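You operate a simulated robot arm through the tools that you are given. There is no shell and no other tool. Be economical: measure what you need, move in short steps, check, and stop when the job is done.

The job below is to be done with a simulated two-armed robot. You get a single attempt, and the scene is never put back.

TASK
Put one of the cup with blue rims from the top of the test bench in the shallow drain basket. Pick up the cup with yellow rim from the middle shelf of the stock rack with one hand, pass it to the other hand and put it on the shelf beside the hatch on the far side. Take the spacer with three purple bands and leave it on the top of the tray bench. Take the yellow sieve and leave it on top of the purple pad. Take the 250 ml green scoop from the top of the press bench and leave it on the shallow steel tray. Take the taped jar with blue lid and leave it on the shelf under the press bench. Press the orange mill button three times. Lift the pot lid open. Any order will do. Set down upright: cup with yellow rim, taped jar with blue lid.

Only the result counts: the job must be done as asked and must still hold three seconds after the hand-in. Knocking over, shifting, dropping, spilling or breaking anything else fails it. A push-on lid holds only when it is set on centred and level and pressed home; a screw cap is set on level and turned clockwise until tight.

THE ROBOT
Two 6-joint arms with fingered hands on one trunk, on a base that drives. Base frame: it is fixed to the floor where the robot stands at the start and does not move with it; the origin is under the middle of the robot, x ahead of it, y to its left, z up. Lengths are in mm, angles in degrees, forces in N, time in s.
The left shoulder is at the start at [50, 170, 957], the right one opposite. With the tool pointing down near the work surface each hand reaches from about 520 to 780 mm from the robot's upright axis, wherever it stands, measured 20 degrees to its own side. Places, roughly: cup with blue rim [1000, -250, 750]; cup with yellow rim [-1250, -1500, 750]; green scoop [0, 1250, 750]; orange mill button [5700, 1900, 1100]; pot lid [5200, 5300, 1100]; purple pad (9x7x3 cm) [4400, -1800, 800]; shallow drain basket (17x17x7 cm) [1100, -500, 800]; shallow steel tray (45x26x3 cm) [-300, 2000, 800]; shelf beside the hatch on the far side [-1000, -2000, 900]; shelf under the press bench [0, 1900, 300]; spacer with three purple bands (6x6x3 cm) [-1700, -1500, 1200]; taped jar with blue lid (8x8x11 cm) [-200, 1700, 900]; top of the tray bench [-3200, 2000, 800]; yellow sieve (6x6x4 cm) [1500, -400, 800]. Payload 3.5 kg a hand.
Tool frame (each hand has its own): the origin (TCP) lies between the finger pads and is the grasp point; the fingertips stand 26 mm ahead of it; z points along the fingers, y is the line along which they close. Largest opening 132 mm; the body of the gripper starts 73 mm behind the TCP. The gripper is a hand of 3 fingers: y runs from the thumb to the fingers, the wrist lies at [0, 0, -234] in the tool frame, and closing takes about 1.5 s.
Orientation is that of the tool frame in the base frame, as a unit quaternion [w, x, y, z]. With the fingers straight down and closing along the base's y, the tool's x points along the base's -x, its y along +y and its z along -z.

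THE INTERFACE
- The arms move only by the tool move_arm. It takes "left_moves", "right_moves" or both (then of equal length, played together; a hand with none holds still); each is a list of rows, each a list of 3 entries, a list of its own where there are three numbers: the shift along the tool's x, y, z in mm, then the turn, a rotation vector about the tool's x, y, z in degrees, then the opening, from 0 (shut) to 1 (fully open). In form: [[[x, y, z], [wx, wy, wz], fingers], ...]. A call has 1 to 10 rows; each row is the pose to reach, as a shift and turn from the pose commanded when the call began, along the tool's axes at that moment. A row lasts 0.2 s, in which the tool goes at most 50 mm and 8.6 degrees; a call with a longer step from one row to the next is refused whole, and so is a gripper value outside its range. A pose out of reach is approached as far as the arm can. The call stops where the force on the tool passes 40 N (or 10 N more than at its start, if that is more) or the arm is blocked; 0.2 s more then pass. The fingers move at their own pace (about 153 mm/s each) and stop on an object; they squeeze with about 23 N. The grip force told is the motor's: it shows also when the fingers shut on nothing. Time passes only in rows, and 0.2 s behind the last, so rows that repeat a pose let the fingers close. The reply holds the time, the measured pose of the TCP, the force on the tool along the base axes, the opening and the grip force, in the units named above and with some noise, with the torque about the TCP (base axes, N m) and any sound that the robot's microphone picked up, and new pictures: "pictures" is both (left out), scene, wrist or none (wrist: the cameras of the hands that moved).
- Cameras (640 x 400 px; columns grow to the right, rows downward): "scene" is now at [44.3, 19.3, 1559.4]; the picture's right is [0.25, -0.97, 0.00], its down [-0.62, -0.16, -0.77] and it looks along [0.75, 0.19, -0.64] (base axes); focal length 268 px, centre (320, 200). "left" rides on the left gripper at [-61, 3, -92] in its tool frame; the picture's right is [-0.05, -1.00, 0.00], its down [0.83, -0.04, -0.55] and it looks along [0.55, -0.03, 0.83] (tool axes); focal length 230 px, centre (320, 200). "right" rides on the right gripper at [62, 3, -92] in its tool frame; the picture's right is [-0.05, 1.00, 0.00], its down [-0.83, -0.04, -0.56] and it looks along [-0.55, -0.03, 0.83] (tool axes); focal length 230 px, centre (320, 200). There is no depth. A picture from a camera that has moved, and an enlarged one, comes with that camera's place and axes in the base frame and with its lens.
- raise_lower(by): slides the trunk up (or, below 0, down) by that many mm; the arms and the scene camera ride with it, the base frame stays. It gives what a move gives, with no picture.
- drive_base(legs): drives the robot by 1 to 6 legs, each [ahead, left, turn to the left] in mm, mm and degrees, along the robot's own axes; the way and the turn of a leg run together, so that a leg with both is an arc; at most 1500 mm and 180 degrees a leg. The arms and the cameras ride along, it lands a little off, and it stops where it bumps. It gives what a move gives, and a new picture of the scene camera.
- set_grasp(shape, hand): the hand has 3 fingers and takes this shape, open, in about a second: jaw (thumb against the fingers, like two jaws); tri (thumb and two fingers); tip (a fingertip pinch); poke (one finger out to press); point (the index stretched); flat (the hand flat); cup (the hand cupped); fist (a fist). The gripper value then closes the fingers along that shape, each until it touches; the sizes above hold for jaw. It gives what a move gives, with no picture.
- aim_head(pan, tilt): turns the head with the scene camera to pan (to the left, within 86 degrees either way) and tilt (down, from -29 to 69), counted from straight ahead of the robot. It gives what a move gives, and a new picture of the scene camera.
- close_up(camera, box): a new picture of the part [left, top, right, bottom] of that camera's present view, enlarged. No time passes.
- hand_in(): hands the job in; it is judged then, once.

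Work in short steps. Places have to be worked out from the pictures, the camera data and where the tool is seen: move nearer, look again, correct. Check each grasp and each placing, and mend what went wrong. You have 217 turns and 260 pictures in all, those below and enlarged ones among them. Open the grippers and draw the arms clear of the work before you hand the job in, unless the task says otherwise; then end with one line.

The tools are called after "Emit:" as name(argument=value, ...) on one line, values as JSON. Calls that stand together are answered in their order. move_arm: Moves the arms, as the interface text tells. Its arguments: {"type":"object","properties":{"left_moves":{"type":"array","items":{"type":"array"}},"right_moves":{"type":"array","items":{"type":"array"}},"pictures":{"type":"string","enum":["both","scene","wrist","none"]}},"required":[]} The other tools are called the same way: raise_lower (by) slides the trunk up or down; set_grasp (shape, hand) gives the hand a shape; drive_base (legs) drives the base; aim_head (pan, tilt) turns the head that bears the scene camera; close_up (camera, box) takes an enlarged picture of a part of a camera's view; hand_in () hands the job in.

At the start:

```text
clock: 0.0
left_eef_pos: [602.0, 322.1, 1091.8]
left_orientation: [0.0, 0.0, 1.0, 0.001]
left_wrist_force: [0.0, -0.3, 0.1]
left_moment: [0.0, 0.01, 0.01]
left_opening: 132.2
left_grip_force: 0.0
left_shape: jaw
right_eef_pos: [544.6, -122.1, 1076.2]
right_orientation: [0.0, 0.0, 1.0, 0.0]
right_wrist_force: [0.9, 0.3, -0.5]
right_moment: [0.02, 0.02, -0.02]
right_opening: 131.6
right_grip_force: 0.1
right_shape: jaw
trunk travel left (down, up): [-572.0, 138.0]
robot x, y, heading: [-1.1, -1.2, -0.1]
head pan, tilt: [14.2, 39.5]
```

scene: 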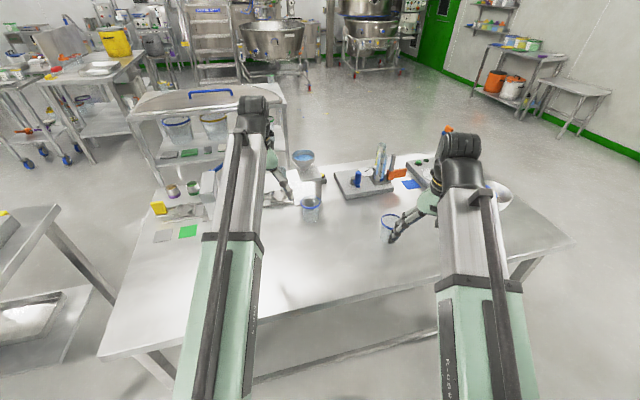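
right: 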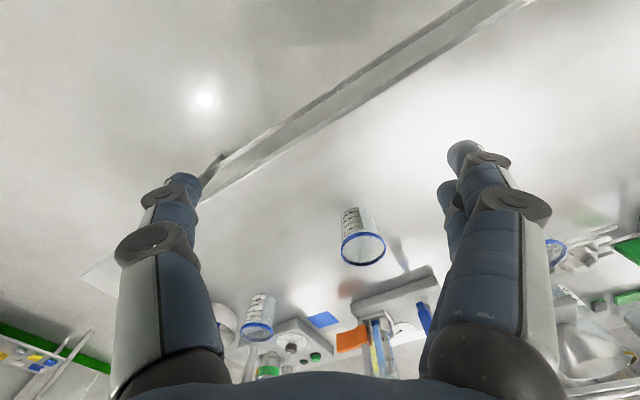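
left: 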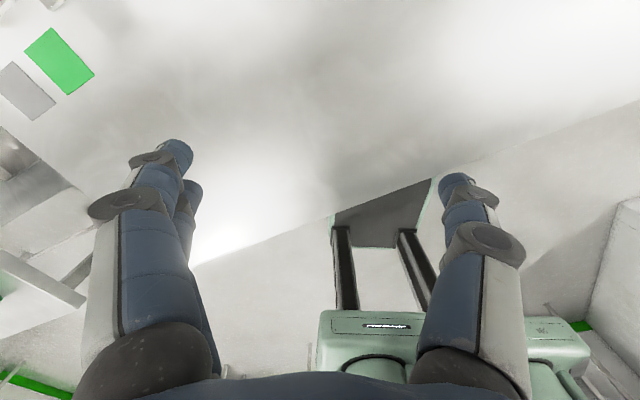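

The test bench is right in front, with two blue-rimmed cups in view. I'll enlarge the bench area and aim the head to the right to find the drain basket.

Emit:
aim_head(pan=-25, tilt=35)

Emit:
close_up(camera="scene", box=[60, 80, 380, 280])

```text
clock: 1.1
left_eef_pos: [601.3, 322.3, 1092.0]
left_orientation: [-0.001, 0.0, 1.0, 0.0]
left_wrist_force: [-0.1, 0.8, 0.0]
left_moment: [-0.02, 0.0, 0.05]
left_opening: 131.8
left_grip_force: 0.1
left_shape: jaw
right_eef_pos: [543.5, -120.9, 1077.0]
right_orientation: [0.0, 0.0, 1.0, 0.001]
right_wrist_force: [0.3, -0.4, 0.4]
right_moment: [0.02, 0.0, -0.01]
right_opening: 131.7
right_grip_force: 0.0
right_shape: jaw
trunk travel left (down, up): [-572.0, 138.0]
robot x, y, heading: [1.9, 5.7, -0.0]
head pan, tilt: [-25.0, 35.0]
camera scene: at [41.4, -38.8, 1566.2], right [-0.42, -0.91, 0.0], down [-0.52, 0.24, -0.82], along [0.74, -0.35, -0.57], focal length 268 px, centre (320, 200)
```

scene: 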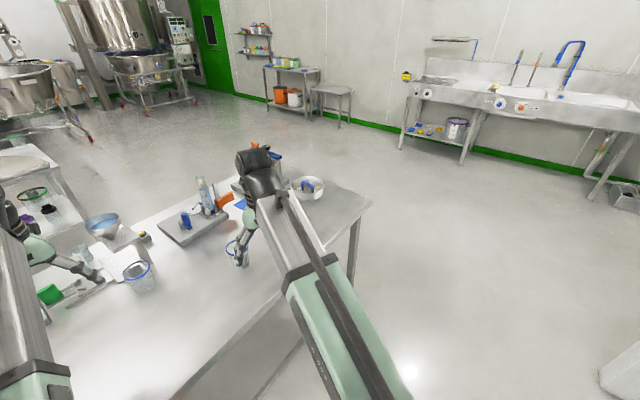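

```text
2.00 times, centred on (220, 180) of scene
camera zoom: at [41.4, -38.8, 1566.2], right [-0.42, -0.91, 0.0], down [-0.52, 0.24, -0.82], along [0.74, -0.35, -0.57], focal length 536 px, centre (520, 240)
```

zoom: 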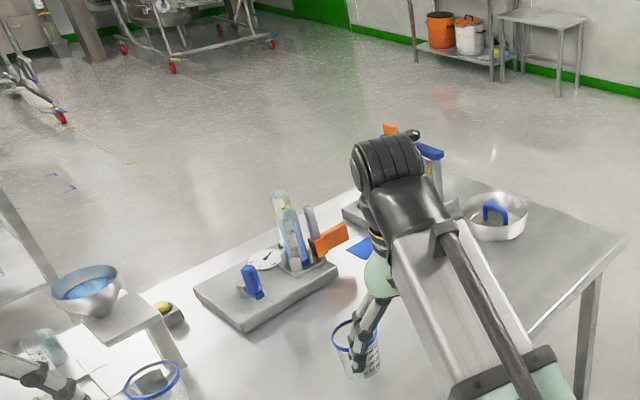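

The bench looks turned about 29° relative to me and stands near z 850. I'll raise the trunk and square up to the bench further right so I can see the basket and the right-hand cup.

Emit:
raise_lower(by=130)

Emit:
drive_base(legs=[[-150, 0, 0], [0, -300, 29], [0, -300, 0]])

Emit:
aim_head(pan=-5, tilt=50)

```text
clock: 2.6
left_eef_pos: [601.5, 321.3, 1220.5]
left_orientation: [-0.001, 0.0, 1.0, 0.001]
left_wrist_force: [0.8, -0.5, -0.2]
left_moment: [-0.01, 0.01, -0.01]
left_opening: 131.6
left_grip_force: 0.1
left_shape: jaw
right_eef_pos: [544.3, -121.4, 1208.0]
right_orientation: [0.0, 0.0, 1.0, 0.0]
right_wrist_force: [0.1, -0.6, 0.8]
right_moment: [0.03, -0.03, -0.02]
right_opening: 131.8
right_grip_force: 0.0
right_shape: jaw
trunk travel left (down, up): [-702.0, 8.0]
robot x, y, heading: [-3.3, 1.5, 0.2]
head pan, tilt: [-25.0, 35.0]
```

```text
clock: 7.3
left_eef_pos: [436.9, 27.6, 1221.7]
left_orientation: [0.0, -0.248, 0.969, 0.002]
left_wrist_force: [0.1, -0.2, -0.1]
left_moment: [0.04, 0.02, 0.01]
left_opening: 132.0
left_grip_force: 0.1
left_shape: jaw
right_eef_pos: [599.8, -388.7, 1207.8]
right_orientation: [0.0, -0.247, 0.969, 0.001]
right_wrist_force: [0.0, -0.2, -0.8]
right_moment: [-0.01, 0.07, -0.01]
right_opening: 131.8
right_grip_force: 0.1
right_shape: jaw
trunk travel left (down, up): [-702.0, 8.0]
robot x, y, heading: [59.3, -544.2, 28.9]
head pan, tilt: [-25.0, 35.0]
camera scene: at [118.2, -559.1, 1696.2], right [0.06, -1.0, 0.0], down [-0.57, -0.04, -0.82], along [0.82, 0.05, -0.57], focal length 268 px, centre (320, 200)
```

scene: 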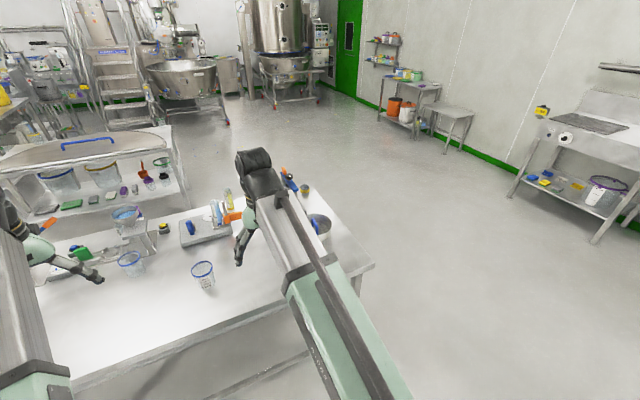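

```text
clock: 8.1
left_eef_pos: [436.3, 28.7, 1221.3]
left_orientation: [0.0, -0.248, 0.969, 0.001]
left_wrist_force: [0.3, -0.3, -0.2]
left_moment: [0.01, -0.01, -0.01]
left_opening: 132.1
left_grip_force: 0.0
left_shape: jaw
right_eef_pos: [599.4, -389.6, 1207.6]
right_orientation: [-0.001, -0.248, 0.969, 0.001]
right_wrist_force: [0.6, -1.2, -0.5]
right_moment: [-0.01, -0.02, -0.01]
right_opening: 131.8
right_grip_force: 0.0
right_shape: jaw
trunk travel left (down, up): [-702.0, 8.0]
robot x, y, heading: [65.1, -540.2, 28.8]
head pan, tilt: [-5.0, 50.0]
camera scene: at [100.2, -532.6, 1674.5], right [0.4, -0.92, 0.0], down [-0.7, -0.31, -0.64], along [0.59, 0.26, -0.77], focal length 268 px, centre (320, 200)
```

scene: 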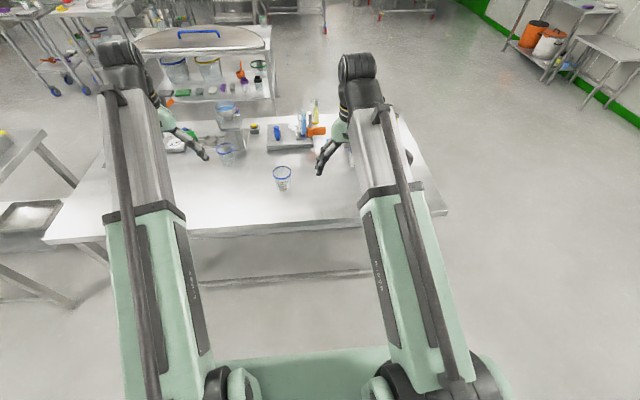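

Basket and the far cup are hidden behind my right arm. I'll drive up closer to the bench and move the right hand back a little for a wrist look.

Emit:
drive_base(legs=[[240, 0, 0]])

Emit:
move_arm(right_moves=[[[0, -40, 0], [0, 0, 0], 1], [[0, -80, 0], [0, 0, 0], 1], [[0, -120, 0], [0, 0, 0], 1]], pictures="both")

```text
clock: 9.9
left_eef_pos: [654.4, 146.0, 1220.4]
left_orientation: [-0.001, -0.247, 0.969, 0.001]
left_wrist_force: [0.8, -0.2, -0.6]
left_moment: [0.0, -0.01, 0.0]
left_opening: 132.0
left_grip_force: 0.0
left_shape: jaw
right_eef_pos: [818.2, -270.9, 1206.9]
right_orientation: [-0.001, -0.246, 0.969, 0.0]
right_wrist_force: [0.0, 0.3, 0.4]
right_moment: [-0.03, 0.02, -0.01]
right_opening: 132.1
right_grip_force: 0.2
right_shape: jaw
trunk travel left (down, up): [-702.0, 8.0]
robot x, y, heading: [276.5, -424.0, 28.6]
head pan, tilt: [-5.0, 50.0]
camera scene: at [317.8, -413.7, 1674.4], right [0.4, -0.92, 0.0], down [-0.7, -0.31, -0.64], along [0.59, 0.26, -0.77], focal length 268 px, centre (320, 200)
```

scene: 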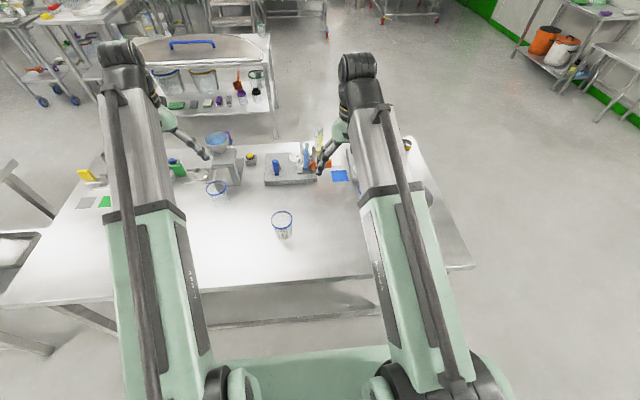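

```text
clock: 10.7
left_eef_pos: [654.1, 145.4, 1221.1]
left_orientation: [0.0, -0.248, 0.969, 0.0]
left_wrist_force: [-0.6, 0.2, 0.8]
left_moment: [0.06, 0.0, 0.0]
left_opening: 132.1
left_grip_force: 0.0
left_shape: jaw
right_eef_pos: [873.4, -377.5, 1207.3]
right_orientation: [0.0, -0.247, 0.969, 0.0]
right_wrist_force: [0.5, 0.3, 1.4]
right_moment: [0.05, 0.0, 0.0]
right_opening: 131.8
right_grip_force: 0.2
right_shape: jaw
trunk travel left (down, up): [-702.0, 8.0]
robot x, y, heading: [278.0, -426.8, 28.5]
head pan, tilt: [-5.0, 50.0]
camera scene: at [316.6, -415.2, 1674.5], right [0.4, -0.92, 0.0], down [-0.7, -0.31, -0.64], along [0.59, 0.26, -0.77], focal length 268 px, centre (320, 200)
camera right: at [818.1, -403.6, 1298.5], right [-0.43, 0.9, 0.0], down [0.75, 0.36, 0.56], along [0.5, 0.24, -0.83], focal length 230 px, centre (320, 200)
```

scene: 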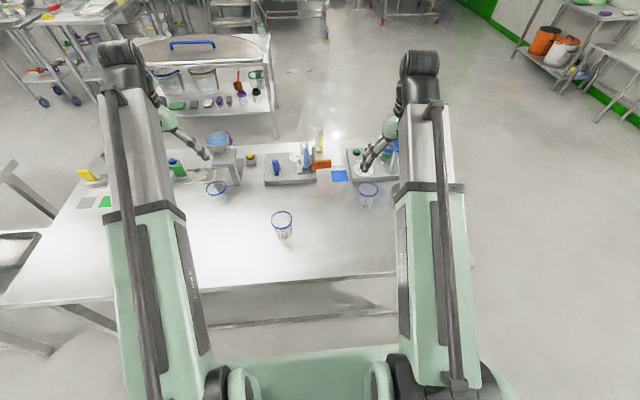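
right: 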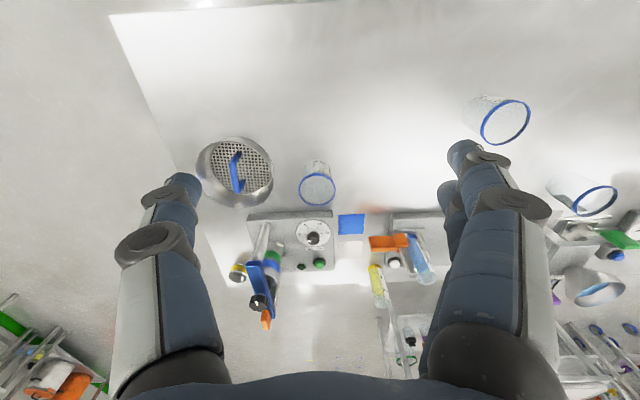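

Now the basket, cup C and fixture are visible in the right wrist camera. I'll enlarge this part.

Emit:
close_up(camera="right", box=[180, 120, 420, 270])

Emit:
close_up(camera="right", box=[200, 200, 440, 350])

```text
2.67 times, centred on (300, 195) of right
camera zoom: at [818.1, -403.6, 1298.5], right [-0.43, 0.9, 0.0], down [0.75, 0.36, 0.56], along [0.5, 0.24, -0.83], focal length 614 px, centre (373, 213)
```

zoom: 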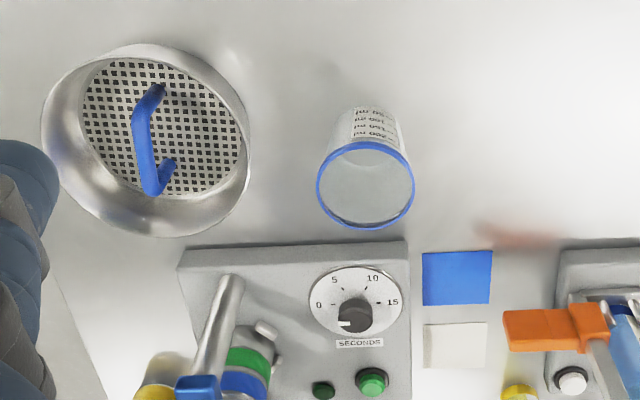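

```text
2.67 times, centred on (320, 275) of right
camera zoom: at [818.1, -403.6, 1298.5], right [-0.43, 0.9, 0.0], down [0.75, 0.36, 0.56], along [0.5, 0.24, -0.83], focal length 614 px, centre (320, 0)
```

zoom: 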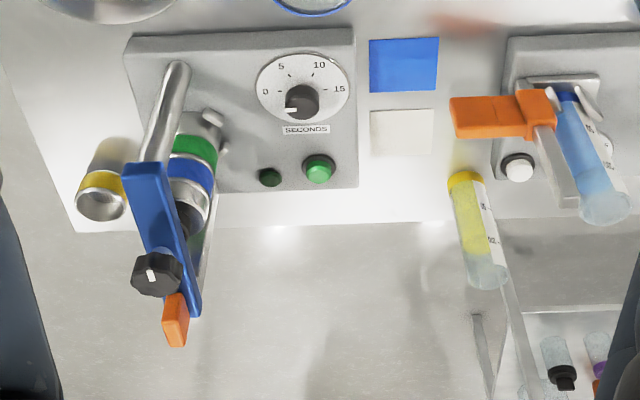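

Triangulation: cup C rim is at about (1032,-305,909), the basket centre at about (1098,-465), and its arch handle runs roughly along my heading. I'll move right and a little ahead to bring both into reach.

Emit:
drive_base(legs=[[60, -120, 0]])

Emit:
move_arm(right_moves=[[[0, 0, 0], [0, 0, 8.5], 1], [[0, 0, 0], [0, 0, 17], 1], [[0, 0, 0], [0, 0, 25.5], 1], [[0, 0, 0], [0, 0, 34], 1], [[0, 0, 0], [0, 0, 42.5], 1], [[0, 0, 0], [0, 0, 51], 1], [[0, 0, 0], [0, 0, 59.5], 1], [[0, 0, 0], [0, 0, 68], 1], [[0, 0, 0], [0, 0, 76.5], 1], [[0, 0, 0], [0, 0, 85], 1]], pictures="both")

```text
clock: 12.0
left_eef_pos: [765.6, 68.0, 1220.9]
left_orientation: [-0.001, -0.245, 0.969, 0.002]
left_wrist_force: [0.5, -0.5, 1.1]
left_moment: [0.04, 0.06, 0.0]
left_opening: 131.7
left_grip_force: 0.0
left_shape: jaw
right_eef_pos: [986.0, -455.2, 1207.4]
right_orientation: [0.0, -0.246, 0.969, 0.001]
right_wrist_force: [0.5, -0.9, -1.0]
right_moment: [0.06, 0.04, -0.01]
right_opening: 131.7
right_grip_force: 0.2
right_shape: jaw
trunk travel left (down, up): [-702.0, 8.0]
robot x, y, heading: [388.3, -500.9, 28.4]
head pan, tilt: [-5.0, 50.0]
camera scene: at [429.1, -492.5, 1674.4], right [0.4, -0.92, 0.0], down [-0.7, -0.3, -0.64], along [0.59, 0.26, -0.77], focal length 268 px, centre (320, 200)
```

scene: 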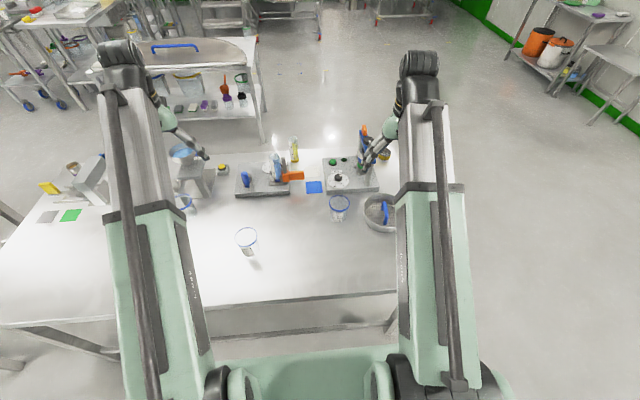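

```text
clock: 14.2
left_eef_pos: [765.5, 68.6, 1222.5]
left_orientation: [0.0, -0.246, 0.969, 0.001]
left_wrist_force: [-0.7, 0.4, 0.4]
left_moment: [-0.01, 0.01, 0.0]
left_opening: 131.9
left_grip_force: 0.1
left_shape: jaw
right_eef_pos: [983.8, -454.1, 1206.9]
right_orientation: [0.0, 0.475, 0.88, -0.001]
right_wrist_force: [0.8, -0.8, 0.0]
right_moment: [0.01, -0.04, 0.01]
right_opening: 131.7
right_grip_force: 0.0
right_shape: jaw
trunk travel left (down, up): [-702.0, 8.0]
robot x, y, heading: [392.2, -498.8, 28.2]
head pan, tilt: [-5.0, 50.0]
camera scene: at [426.9, -491.0, 1674.5], right [0.4, -0.92, 0.0], down [-0.7, -0.3, -0.64], along [0.59, 0.26, -0.77], focal length 268 px, centre (320, 200)
camera right: at [952.8, -400.6, 1298.8], right [0.86, 0.51, 0.0], down [0.42, -0.72, 0.56], along [0.28, -0.48, -0.83], focal length 230 px, centre (320, 200)
```

scene: 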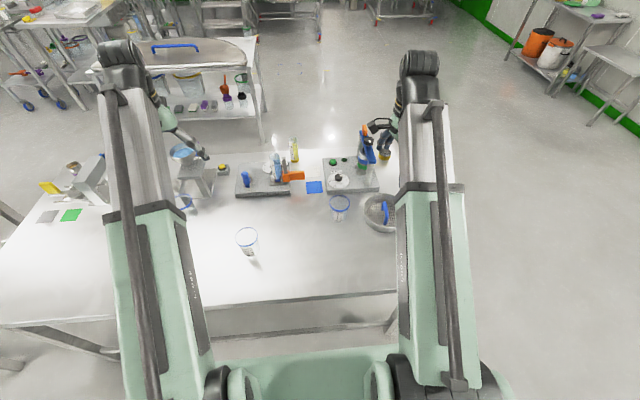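
right: 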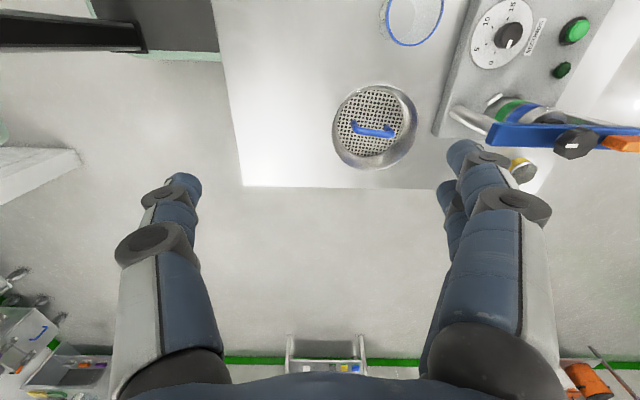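

Basket plate centre confirmed near (1100,-460). Next I move the right hand above cup C with the closing line along the handle, staying above the rim.

Emit:
move_arm(right_moves=[[[24, 31, 0], [0, 0, 4], 1], [[48, 62, 0], [0, 0, 8], 1], [[72, 93, 0], [0, 0, 8], 1], [[95, 125, 30], [0, 0, 8], 1], [[95, 125, 75], [0, 0, 8], 1], [[95, 125, 120], [0, 0, 8], 1], [[95, 125, 165], [0, 0, 8], 1], [[95, 125, 190], [0, 0, 8], 1]], pictures="both")

```text
clock: 16.0
left_eef_pos: [765.0, 69.3, 1222.8]
left_orientation: [-0.001, -0.245, 0.969, 0.0]
left_wrist_force: [0.0, -0.4, -0.5]
left_moment: [0.02, -0.02, -0.03]
left_opening: 132.0
left_grip_force: 0.1
left_shape: jaw
right_eef_pos: [1035.8, -305.6, 1017.7]
right_orientation: [0.0, 0.534, 0.846, 0.001]
right_wrist_force: [0.1, -0.2, 0.5]
right_moment: [0.02, -0.01, 0.02]
right_opening: 131.9
right_grip_force: 0.2
right_shape: jaw
trunk travel left (down, up): [-702.0, 8.0]
robot x, y, heading: [389.3, -499.2, 28.6]
head pan, tilt: [-5.0, 50.0]
camera scene: at [427.1, -490.8, 1674.5], right [0.4, -0.92, 0.0], down [-0.7, -0.3, -0.64], along [0.59, 0.26, -0.77], focal length 268 px, centre (320, 200)
camera right: at [1012.3, -249.0, 1108.2], right [0.92, 0.38, 0.0], down [0.32, -0.77, 0.56], along [0.21, -0.51, -0.83], focal length 230 px, centre (320, 200)
```

scene: 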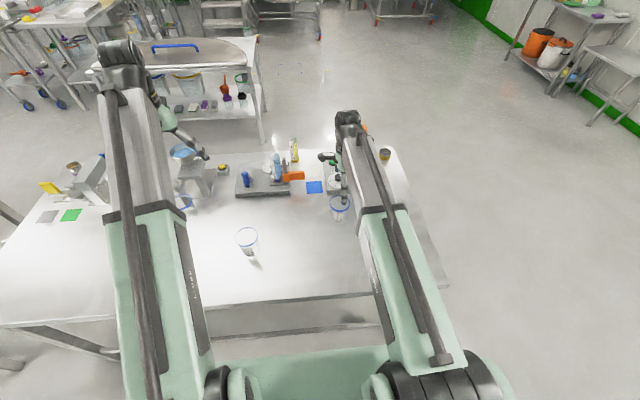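
right: 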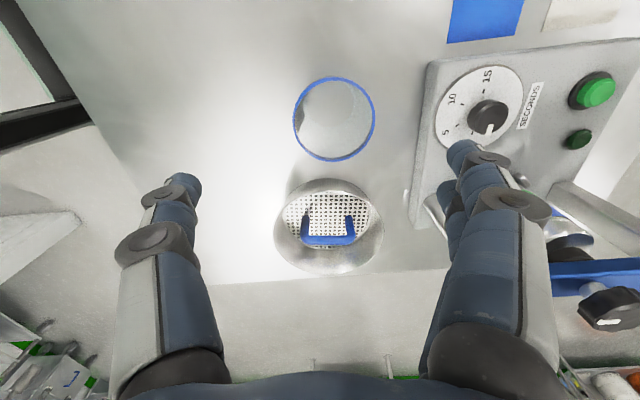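

The rim is seen about 11 mm off in tool x and 8 mm in y. I correct, descend to straddle the cup, and close.

Emit:
move_arm(right_moves=[[[11, 9, 30], [0, 0, 0], 1], [[11, 9, 70], [0, 0, 0], 1], [[11, 9, 110], [0, 0, 0], 1], [[11, 9, 138], [0, 0, 0], 1], [[11, 9, 138], [0, 0, 0], 0.4], [[11, 9, 138], [0, 0, 0], 0.2], [[11, 9, 138], [0, 0, 0], 0.2], [[11, 9, 138], [0, 0, 0], 0.2], [[11, 9, 138], [0, 0, 0], 0.2]], pictures="both")

```text
clock: 18.0
left_eef_pos: [764.2, 68.7, 1220.9]
left_orientation: [0.0, -0.246, 0.969, 0.001]
left_wrist_force: [0.1, -1.1, -0.5]
left_moment: [-0.01, -0.01, 0.01]
left_opening: 131.8
left_grip_force: 0.0
left_shape: jaw
right_eef_pos: [1040.1, -293.8, 880.1]
right_orientation: [0.0, 0.534, 0.845, -0.001]
right_wrist_force: [-0.5, 0.6, 0.1]
right_moment: [0.0, -0.04, 0.0]
right_opening: 57.9
right_grip_force: 23.7
right_shape: jaw
trunk travel left (down, up): [-702.0, 8.0]
robot x, y, heading: [387.8, -500.3, 28.2]
head pan, tilt: [-5.0, 50.0]
camera scene: at [426.9, -490.9, 1674.5], right [0.4, -0.92, 0.0], down [-0.7, -0.3, -0.64], along [0.59, 0.26, -0.77], focal length 268 px, centre (320, 200)
camera right: at [1015.9, -235.8, 970.7], right [0.92, 0.38, 0.0], down [0.32, -0.77, 0.56], along [0.21, -0.51, -0.83], focal length 230 px, centre (320, 200)
```

scene: 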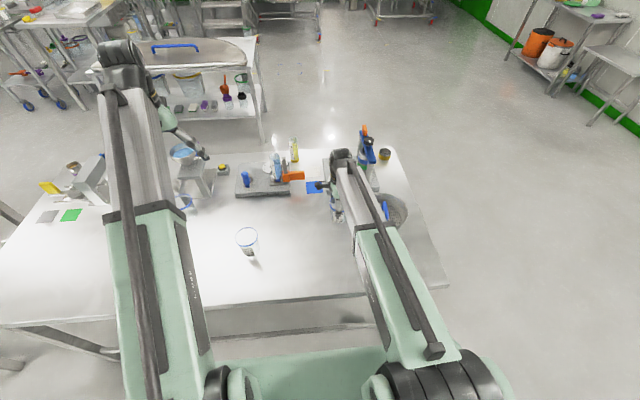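
right: 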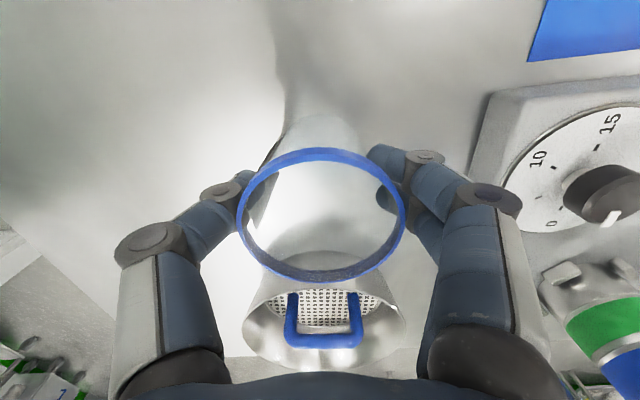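

The cup is gripped (58 mm, 23.7 N). I lift it 125 mm and carry it above the left half of the basket.

Emit:
move_arm(right_moves=[[[0, 0, -45], [0, 0, 0], 0.2], [[0, 0, -90], [0, 0, 0], 0.2], [[0, 0, -125], [0, 0, 0], 0.2], [[-45, -5, -125], [0, 0, 0], 0.2], [[-90, -10, -125], [0, 0, 0], 0.2], [[-138, -16, -125], [0, 0, 0], 0.2]], pictures="both")

Emit:
close_up(camera="scene", box=[280, 100, 480, 260])

```text
clock: 19.4
left_eef_pos: [764.4, 67.9, 1220.7]
left_orientation: [0.001, -0.246, 0.969, 0.0]
left_wrist_force: [-0.7, 0.7, 0.1]
left_moment: [0.06, -0.01, -0.03]
left_opening: 131.9
left_grip_force: 0.0
left_shape: jaw
right_eef_pos: [1084.8, -425.1, 1005.5]
right_orientation: [0.0, 0.533, 0.846, 0.0]
right_wrist_force: [0.0, -0.3, 0.4]
right_moment: [0.02, 0.01, 0.01]
right_opening: 58.0
right_grip_force: 22.6
right_shape: jaw
trunk travel left (down, up): [-702.0, 8.0]
robot x, y, heading: [391.3, -501.8, 28.1]
head pan, tilt: [-5.0, 50.0]
camera scene: at [427.2, -491.7, 1674.5], right [0.4, -0.92, 0.0], down [-0.7, -0.3, -0.64], along [0.59, 0.26, -0.77], focal length 268 px, centre (320, 200)
camera right: at [1061.5, -368.4, 1095.9], right [0.92, 0.38, 0.0], down [0.32, -0.77, 0.55], along [0.21, -0.51, -0.83], focal length 230 px, centre (320, 200)
```

scene: 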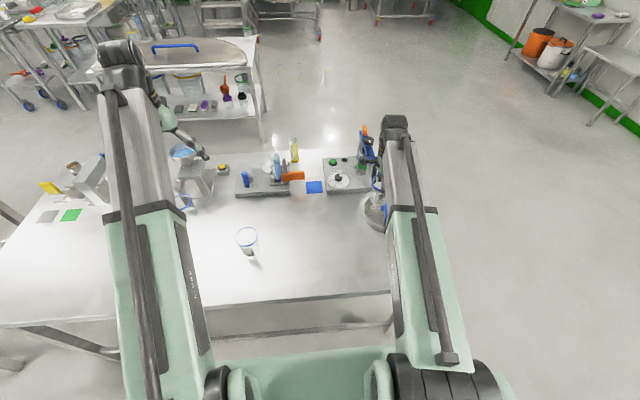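
right: 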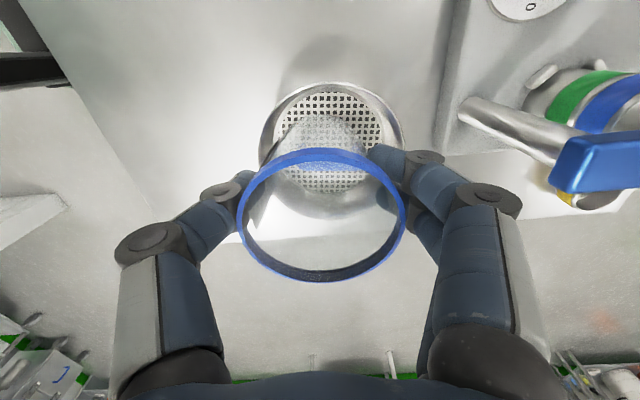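

```text
2.50 times, centred on (380, 180) of scene
camera zoom: at [427.2, -491.7, 1674.5], right [0.4, -0.92, 0.0], down [-0.7, -0.3, -0.64], along [0.59, 0.26, -0.77], focal length 671 px, centre (170, 250)
```

zoom: 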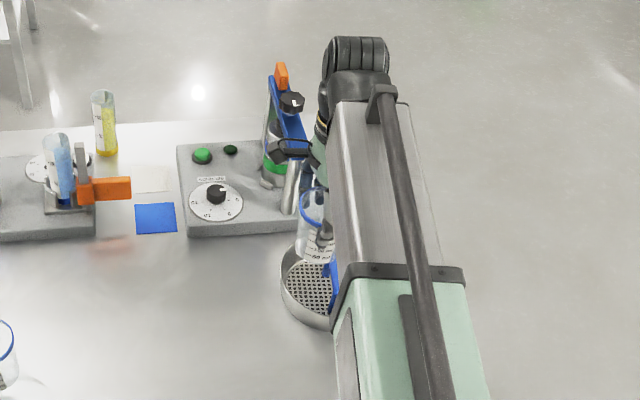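

The cup hangs over the left half of the basket. I lower it in small steps and watch for contact.

Emit:
move_arm(right_moves=[[[0, 0, 35], [0, 0, 0], 0.2], [[0, 0, 60], [0, 0, 0], 0.2], [[0, 0, 75], [0, 0, 0], 0.2], [[0, 0, 85], [0, 0, 0], 0.2]], pictures="wrist")

Emit:
close_up(camera="scene", box=[330, 140, 430, 240])

```text
clock: 20.4
left_eef_pos: [765.8, 69.5, 1221.0]
left_orientation: [0.0, -0.247, 0.969, 0.0]
left_wrist_force: [0.5, -0.6, 0.2]
left_moment: [-0.01, -0.01, -0.04]
left_opening: 132.2
left_grip_force: 0.1
left_shape: jaw
right_eef_pos: [1085.0, -423.7, 920.6]
right_orientation: [0.0, 0.534, 0.845, 0.0]
right_wrist_force: [0.2, -1.4, 0.0]
right_moment: [-0.04, -0.06, -0.01]
right_opening: 57.9
right_grip_force: 22.5
right_shape: jaw
trunk travel left (down, up): [-702.0, 8.0]
robot x, y, heading: [393.0, -501.5, 28.4]
head pan, tilt: [-5.0, 50.0]
camera right: at [1061.0, -366.5, 1010.8], right [0.92, 0.38, 0.0], down [0.32, -0.77, 0.56], along [0.21, -0.51, -0.83], focal length 230 px, centre (320, 200)
```

right: 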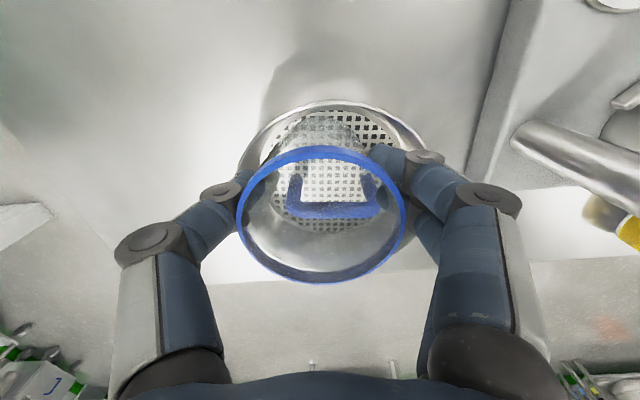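

```text
4.00 times, centred on (380, 190) of scene
camera zoom: at [426.9, -491.0, 1674.5], right [0.4, -0.92, 0.0], down [-0.7, -0.3, -0.64], along [0.59, 0.26, -0.77], focal length 1073 px, centre (80, 240)
```

zoom: 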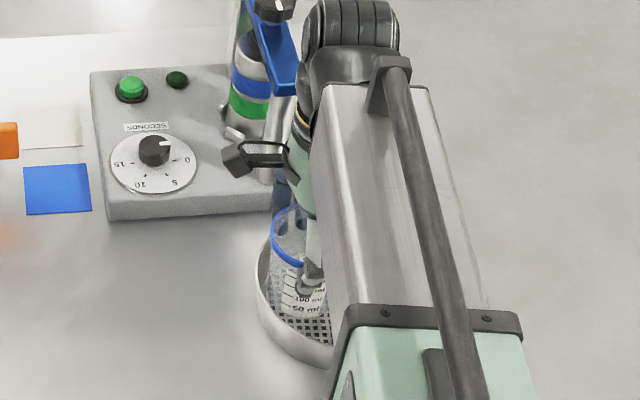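

The cup sits clear of the handle on the left side. I keep lowering until it touches.

Emit:
move_arm(right_moves=[[[0, 0, 10], [0, 0, 0], 0.2], [[0, 0, 18], [0, 0, 0], 0.2], [[0, 0, 26], [0, 0, 0], 0.2], [[0, 0, 32], [0, 0, 0], 0.2], [[0, 0, 38], [0, 0, 0], 0.2]], pictures="wrist")

```text
clock: 21.6
left_eef_pos: [763.2, 69.3, 1222.5]
left_orientation: [0.001, -0.246, 0.969, 0.001]
left_wrist_force: [-0.2, 0.7, 0.9]
left_moment: [0.02, 0.01, -0.01]
left_opening: 132.0
left_grip_force: 0.0
left_shape: jaw
right_eef_pos: [1084.2, -424.7, 883.6]
right_orientation: [0.002, 0.534, 0.846, 0.001]
right_wrist_force: [3.2, -0.6, 12.7]
right_moment: [-0.14, -0.08, 0.06]
right_opening: 57.9
right_grip_force: 22.9
right_shape: jaw
trunk travel left (down, up): [-702.0, 8.0]
robot x, y, heading: [390.7, -500.9, 28.5]
head pan, tilt: [-5.0, 50.0]
camera right: at [1059.8, -367.4, 974.5], right [0.92, 0.38, 0.0], down [0.32, -0.77, 0.56], along [0.21, -0.51, -0.83], focal length 230 px, centre (320, 200)
```

right: 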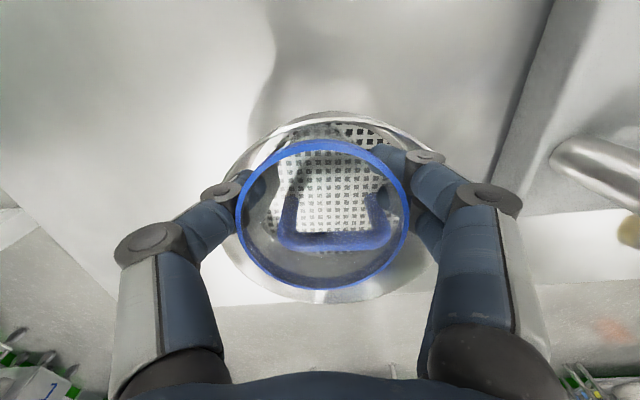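

Contact (12.7 N) at nearly bench level, so the cup stands on the basket plate. I open just enough and withdraw upward.

Emit:
move_arm(right_moves=[[[0, 0, -2], [0, 0, 0], 0.6], [[0, 0, -2], [0, 0, 0], 0.6], [[0, 0, -2], [0, 0, 0], 0.6], [[0, 0, -30], [0, 0, 0], 0.65], [[0, 0, -70], [0, 0, 0], 0.7], [[0, 0, -120], [0, 0, 0], 0.7], [[0, 0, -170], [0, 0, 0], 0.7], [[0, 0, -220], [0, 0, 0], 1], [[0, 0, -260], [0, 0, 0], 1]], pictures="wrist")

```text
clock: 23.6
left_eef_pos: [765.3, 68.7, 1221.6]
left_orientation: [0.0, -0.246, 0.969, 0.001]
left_wrist_force: [-0.6, -0.4, 0.0]
left_moment: [0.01, -0.01, 0.02]
left_opening: 131.6
left_grip_force: 0.0
left_shape: jaw
right_eef_pos: [1083.6, -423.2, 1144.6]
right_orientation: [0.0, 0.534, 0.845, 0.0]
right_wrist_force: [1.5, -0.2, 0.0]
right_moment: [-0.07, 0.0, 0.0]
right_opening: 131.7
right_grip_force: 0.1
right_shape: jaw
trunk travel left (down, up): [-702.0, 8.0]
robot x, y, heading: [390.1, -501.3, 28.3]
head pan, tilt: [-5.0, 50.0]
camera right: at [1061.2, -365.7, 1234.9], right [0.92, 0.38, 0.0], down [0.32, -0.77, 0.56], along [0.21, -0.51, -0.83], focal length 230 px, centre (320, 200)
```

right: 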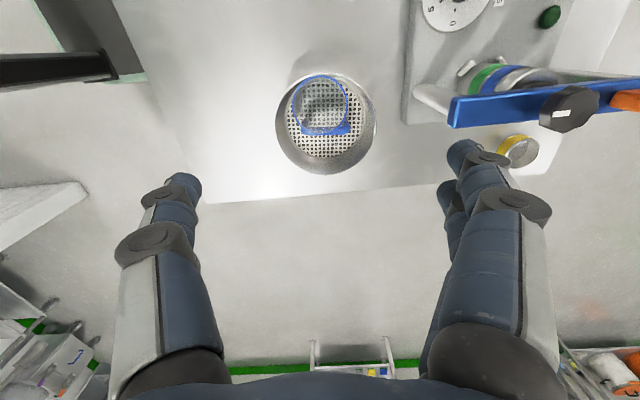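

The cup is in the basket. The yellow sieve stands at the bench's far right corner near (1435,-375), so I'll drive around the right end of the bench, with hands held above everything.

Emit:
drive_base(legs=[[-100, 0, 0], [0, -1000, 0], [900, 0, 0]])

Emit:
drive_base(legs=[[0, 0, 90]])

```text
clock: 33.9
left_eef_pos: [1949.5, -433.8, 1221.6]
left_orientation: [-0.002, -0.244, 0.97, 0.001]
left_wrist_force: [-0.1, 0.0, -0.1]
left_moment: [0.01, 0.02, -0.01]
left_opening: 132.0
left_grip_force: 0.0
left_shape: jaw
right_eef_pos: [2266.6, -928.0, 1145.1]
right_orientation: [0.0, 0.538, 0.843, 0.0]
right_wrist_force: [0.3, 0.2, -1.5]
right_moment: [0.01, -0.01, 0.01]
right_opening: 131.9
right_grip_force: 0.1
right_shape: jaw
trunk travel left (down, up): [-702.0, 8.0]
robot x, y, heading: [1570.9, -998.8, 28.1]
head pan, tilt: [-5.0, 50.0]
camera scene: at [1608.8, -991.7, 1674.5], right [0.39, -0.92, 0.0], down [-0.7, -0.3, -0.64], along [0.59, 0.25, -0.77], focal length 268 px, centre (320, 200)
```

scene: 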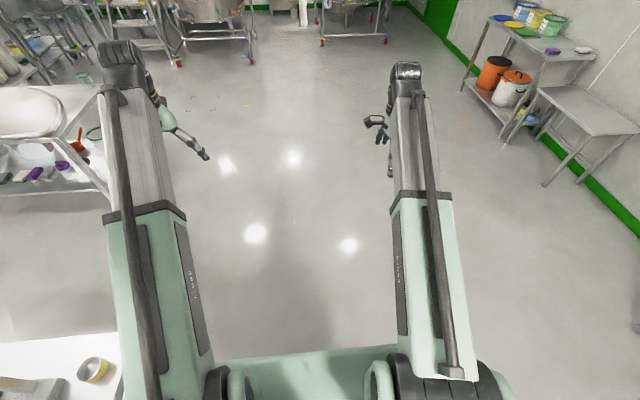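

```text
clock: 38.1
left_eef_pos: [992.0, -642.9, 1221.4]
left_orientation: [0.0, 0.866, -0.5, -0.001]
left_wrist_force: [-0.6, 0.1, 0.6]
left_moment: [0.02, 0.01, 0.0]
left_opening: 131.7
left_grip_force: 0.1
left_shape: jaw
right_eef_pos: [1474.4, -309.0, 1143.6]
right_orientation: [0.0, -0.234, 0.972, 0.001]
right_wrist_force: [0.5, 0.1, 0.3]
right_moment: [0.02, 0.01, 0.0]
right_opening: 131.7
right_grip_force: 0.0
right_shape: jaw
trunk travel left (down, up): [-702.0, 8.0]
robot x, y, heading: [1570.6, -1001.0, 119.9]
head pan, tilt: [-5.0, 50.0]
camera scene: at [1559.9, -968.4, 1674.5], right [0.91, 0.42, 0.0], down [0.32, -0.69, -0.64], along [-0.27, 0.58, -0.77], focal length 268 px, centre (320, 200)
```

scene: 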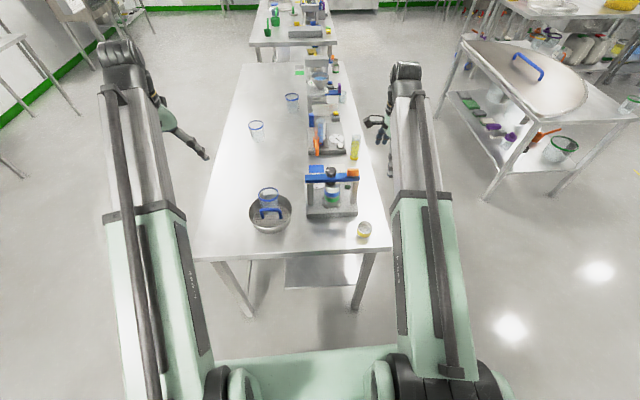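

The sieve is just right of the lever fixture at about (1474,-391). I move the right hand above it for a wrist view.

Emit:
move_arm(right_moves=[[[12, -24, 0], [0, 0, 0], 1], [[24, -48, 0], [0, 0, 0], 1], [[37, -73, 0], [0, 0, 0], 1], [[37, -73, 40], [0, 0, 0], 1], [[37, -73, 80], [0, 0, 0], 1], [[37, -73, 120], [0, 0, 0], 1], [[37, -73, 150], [0, 0, 0], 1]], pictures="both")

```text
clock: 39.8
left_eef_pos: [991.0, -642.1, 1222.3]
left_orientation: [0.0, 0.866, -0.499, -0.001]
left_wrist_force: [-0.8, -0.3, -0.1]
left_moment: [0.0, -0.01, 0.01]
left_opening: 132.1
left_grip_force: 0.1
left_shape: jaw
right_eef_pos: [1473.0, -393.6, 993.2]
right_orientation: [0.0, -0.234, 0.972, 0.0]
right_wrist_force: [-0.6, 0.9, -0.4]
right_moment: [0.0, 0.02, 0.05]
right_opening: 131.9
right_grip_force: 0.0
right_shape: jaw
trunk travel left (down, up): [-702.0, 8.0]
robot x, y, heading: [1574.5, -1004.6, 120.1]
head pan, tilt: [-5.0, 50.0]
camera scene: at [1560.0, -968.3, 1674.5], right [0.91, 0.42, 0.0], down [0.32, -0.69, -0.64], along [-0.27, 0.58, -0.77], focal length 268 px, centre (320, 200)
camera right: at [1417.5, -417.9, 1083.9], right [-0.41, 0.91, 0.0], down [0.76, 0.34, 0.56], along [0.51, 0.23, -0.83], focal length 230 px, centre (320, 200)
```

scene: 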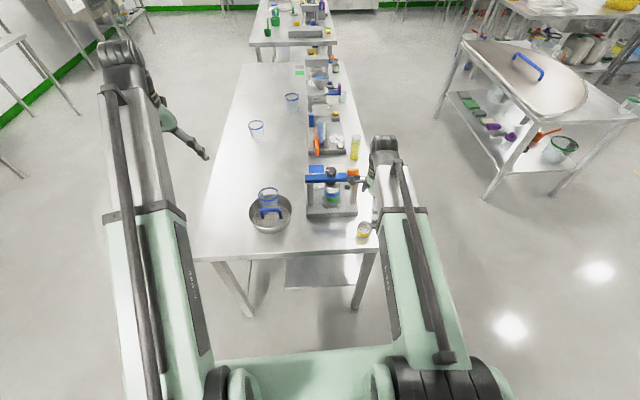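
right: 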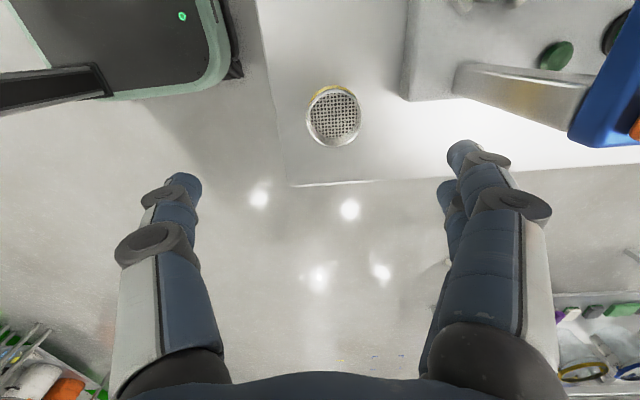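

The sieve centre is at about (1467,-381). I turn the hand 25° for clearance from the lever, narrow the fingers and descend in stages.

Emit:
move_arm(right_moves=[[[-1, 7, 0], [0, 0, 8], 0.8], [[-1, 14, 0], [0, 0, 16], 0.8], [[-1, 14, 20], [0, 0, 24], 0.8], [[-1, 14, 60], [0, 0, 25], 0.8], [[-1, 14, 95], [0, 0, 25], 0.8]], pictures="both")

Emit:
close_up(camera="scene", box=[300, 120, 440, 260])

```text
clock: 41.0
left_eef_pos: [991.1, -643.0, 1221.4]
left_orientation: [0.001, 0.866, -0.499, -0.001]
left_wrist_force: [-0.5, 0.0, -0.2]
left_moment: [0.01, 0.04, 0.0]
left_opening: 132.0
left_grip_force: 0.0
left_shape: jaw
right_eef_pos: [1469.1, -378.9, 898.4]
right_orientation: [0.0, -0.018, 1.0, 0.0]
right_wrist_force: [-0.1, -0.3, -0.6]
right_moment: [-0.01, 0.0, 0.01]
right_opening: 105.8
right_grip_force: 0.1
right_shape: jaw
trunk travel left (down, up): [-702.0, 8.0]
robot x, y, heading: [1570.9, -1003.7, 120.0]
head pan, tilt: [-5.0, 50.0]
camera scene: at [1560.0, -968.1, 1674.5], right [0.91, 0.42, 0.0], down [0.32, -0.69, -0.64], along [-0.27, 0.58, -0.77], focal length 268 px, centre (320, 200)
camera right: at [1407.1, -376.4, 988.1], right [0.02, 1.0, 0.0], down [0.83, -0.01, 0.56], along [0.56, -0.01, -0.83], focal length 230 px, centre (320, 200)
```

scene: 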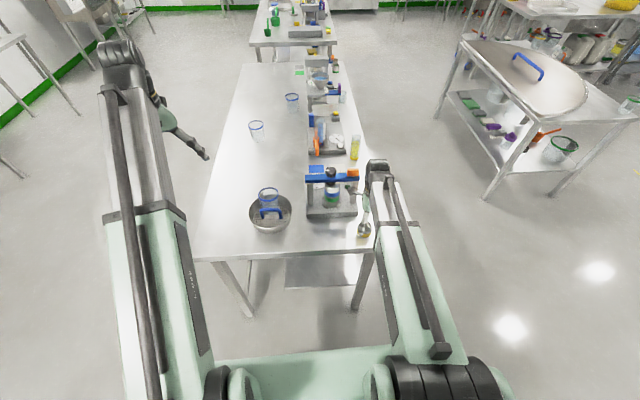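
right: 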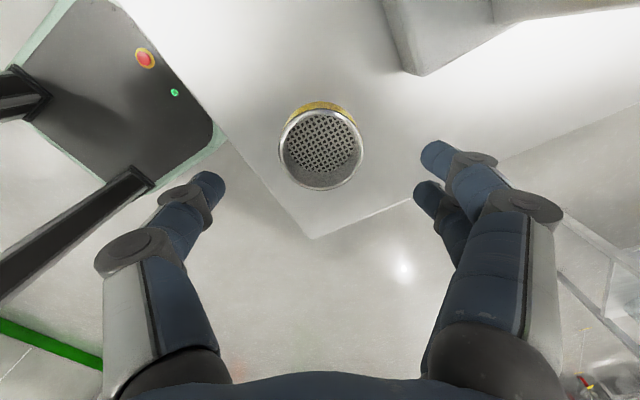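

```text
2.86 times, centred on (370, 190) of scene
camera zoom: at [1560.0, -968.1, 1674.5], right [0.91, 0.42, 0.0], down [0.32, -0.69, -0.64], along [-0.27, 0.58, -0.77], focal length 766 px, centre (177, 229)
```

zoom: 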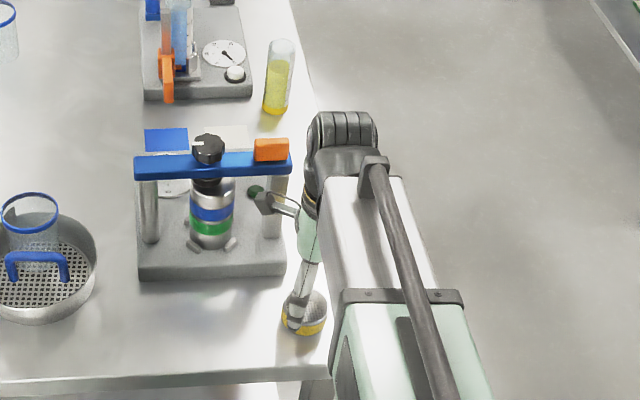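

Clear of the post; the sieve is centred within 4 mm. I descend 58 mm more and close.

Emit:
move_arm(right_moves=[[[3, 2, 30], [0, 0, 0], 0.8], [[3, 2, 50], [0, 0, 0], 0.8], [[3, 2, 62], [0, 0, 0], 0.8], [[3, 2, 62], [0, 0, 0], 0.4], [[3, 2, 62], [0, 0, 0], 0.2], [[3, 2, 62], [0, 0, 0], 0.2], [[3, 2, 62], [0, 0, 0], 0.2]], pictures="wrist")

```text
clock: 42.5
left_eef_pos: [991.5, -642.1, 1220.6]
left_orientation: [0.0, 0.867, -0.499, -0.001]
left_wrist_force: [-0.5, 0.1, 0.0]
left_moment: [0.0, 0.03, 0.0]
left_opening: 131.8
left_grip_force: 0.0
left_shape: jaw
right_eef_pos: [1465.5, -375.9, 836.3]
right_orientation: [0.001, -0.017, 1.0, 0.001]
right_wrist_force: [0.2, -0.2, 0.4]
right_moment: [-0.02, -0.01, 0.0]
right_opening: 47.9
right_grip_force: 23.3
right_shape: jaw
trunk travel left (down, up): [-702.0, 8.0]
robot x, y, heading: [1572.4, -1002.5, 119.9]
head pan, tilt: [-5.0, 50.0]
camera right: at [1403.7, -375.1, 927.8], right [0.02, 1.0, 0.0], down [0.83, -0.01, 0.56], along [0.56, -0.01, -0.83], focal length 230 px, centre (320, 200)
```

right: 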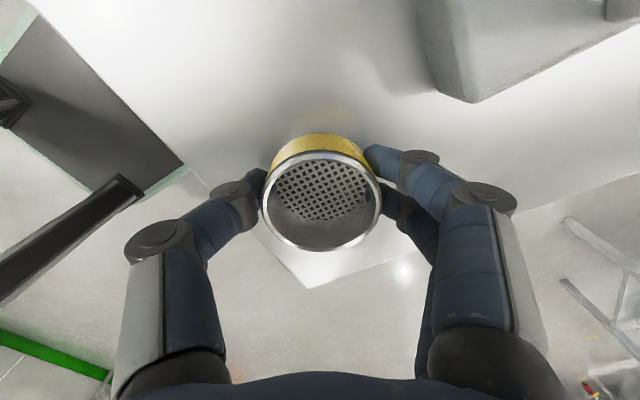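

The sieve is held (48 mm, 23 N). The purple pad shows at about (4394,-1780) on the can bench by the wall. I lift, back off, turn around and drive there.

Emit:
move_arm(right_moves=[[[0, 0, -40], [0, 0, 0], 0.2], [[0, 0, -85], [0, 0, 0], 0.2], [[0, 0, -130], [0, 0, 0], 0.2], [[0, 0, -175], [0, 0, 0], 0.2], [[0, 0, -220], [0, 0, 0], 0.2], [[0, 0, -265], [0, 0, 0], 0.2], [[0, 0, -300], [0, 0, 0], 0.2]], pictures="wrist")

Emit:
drive_base(legs=[[-400, 0, 0], [0, 0, -90], [0, 0, -90]])

```text
clock: 44.1
left_eef_pos: [991.5, -643.1, 1221.7]
left_orientation: [0.001, 0.866, -0.499, -0.002]
left_wrist_force: [-0.2, 1.0, 0.3]
left_moment: [-0.01, -0.02, 0.0]
left_opening: 131.8
left_grip_force: 0.1
left_shape: jaw
right_eef_pos: [1465.9, -374.6, 1139.9]
right_orientation: [0.0, -0.017, 1.0, 0.0]
right_wrist_force: [-0.2, -0.6, -1.2]
right_moment: [-0.02, 0.02, 0.01]
right_opening: 47.6
right_grip_force: 23.4
right_shape: jaw
trunk travel left (down, up): [-702.0, 8.0]
robot x, y, heading: [1572.2, -1004.8, 120.1]
head pan, tilt: [-5.0, 50.0]
camera right: at [1404.8, -373.0, 1230.1], right [0.02, 1.0, 0.0], down [0.83, -0.01, 0.56], along [0.56, -0.01, -0.83], focal length 230 px, centre (320, 200)
```

right: 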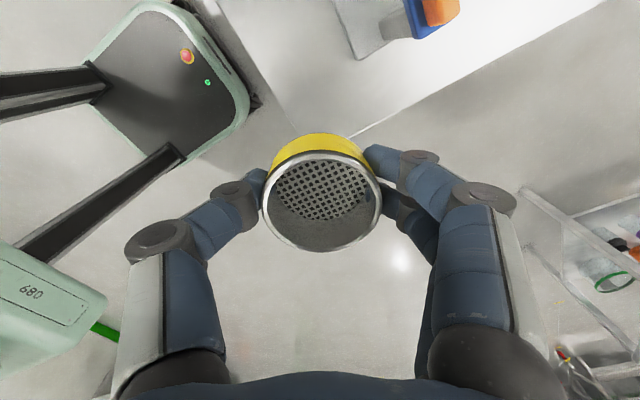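

```text
clock: 54.2
left_eef_pos: [2361.3, -1691.1, 1221.2]
left_orientation: [0.002, 0.489, 0.873, 0.0]
left_wrist_force: [0.4, -0.5, -0.6]
left_moment: [0.01, -0.01, 0.02]
left_opening: 132.0
left_grip_force: 0.0
left_shape: jaw
right_eef_pos: [1892.7, -1971.9, 1138.9]
right_orientation: [-0.001, 1.0, 0.031, 0.0]
right_wrist_force: [-0.4, 0.2, -1.0]
right_moment: [0.0, -0.02, 0.0]
right_opening: 47.0
right_grip_force: 23.2
right_shape: jaw
trunk travel left (down, up): [-702.0, 8.0]
robot x, y, heading: [1771.3, -1345.4, -58.5]
head pan, tilt: [-5.0, 50.0]
camera scene: at [1786.9, -1383.8, 1674.5], right [-0.9, -0.45, 0.0], down [-0.34, 0.69, -0.64], along [0.29, -0.58, -0.77], focal length 268 px, centre (320, 200)
```

scene: 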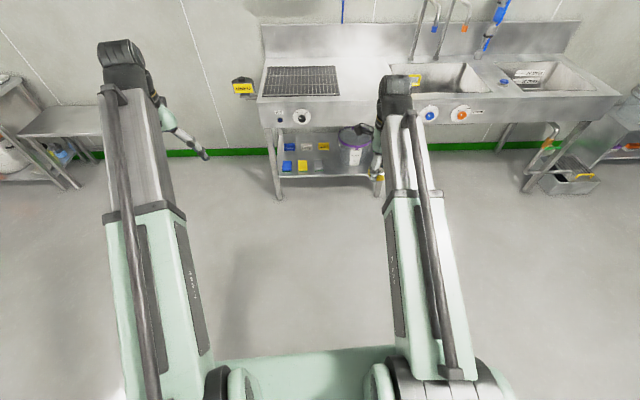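

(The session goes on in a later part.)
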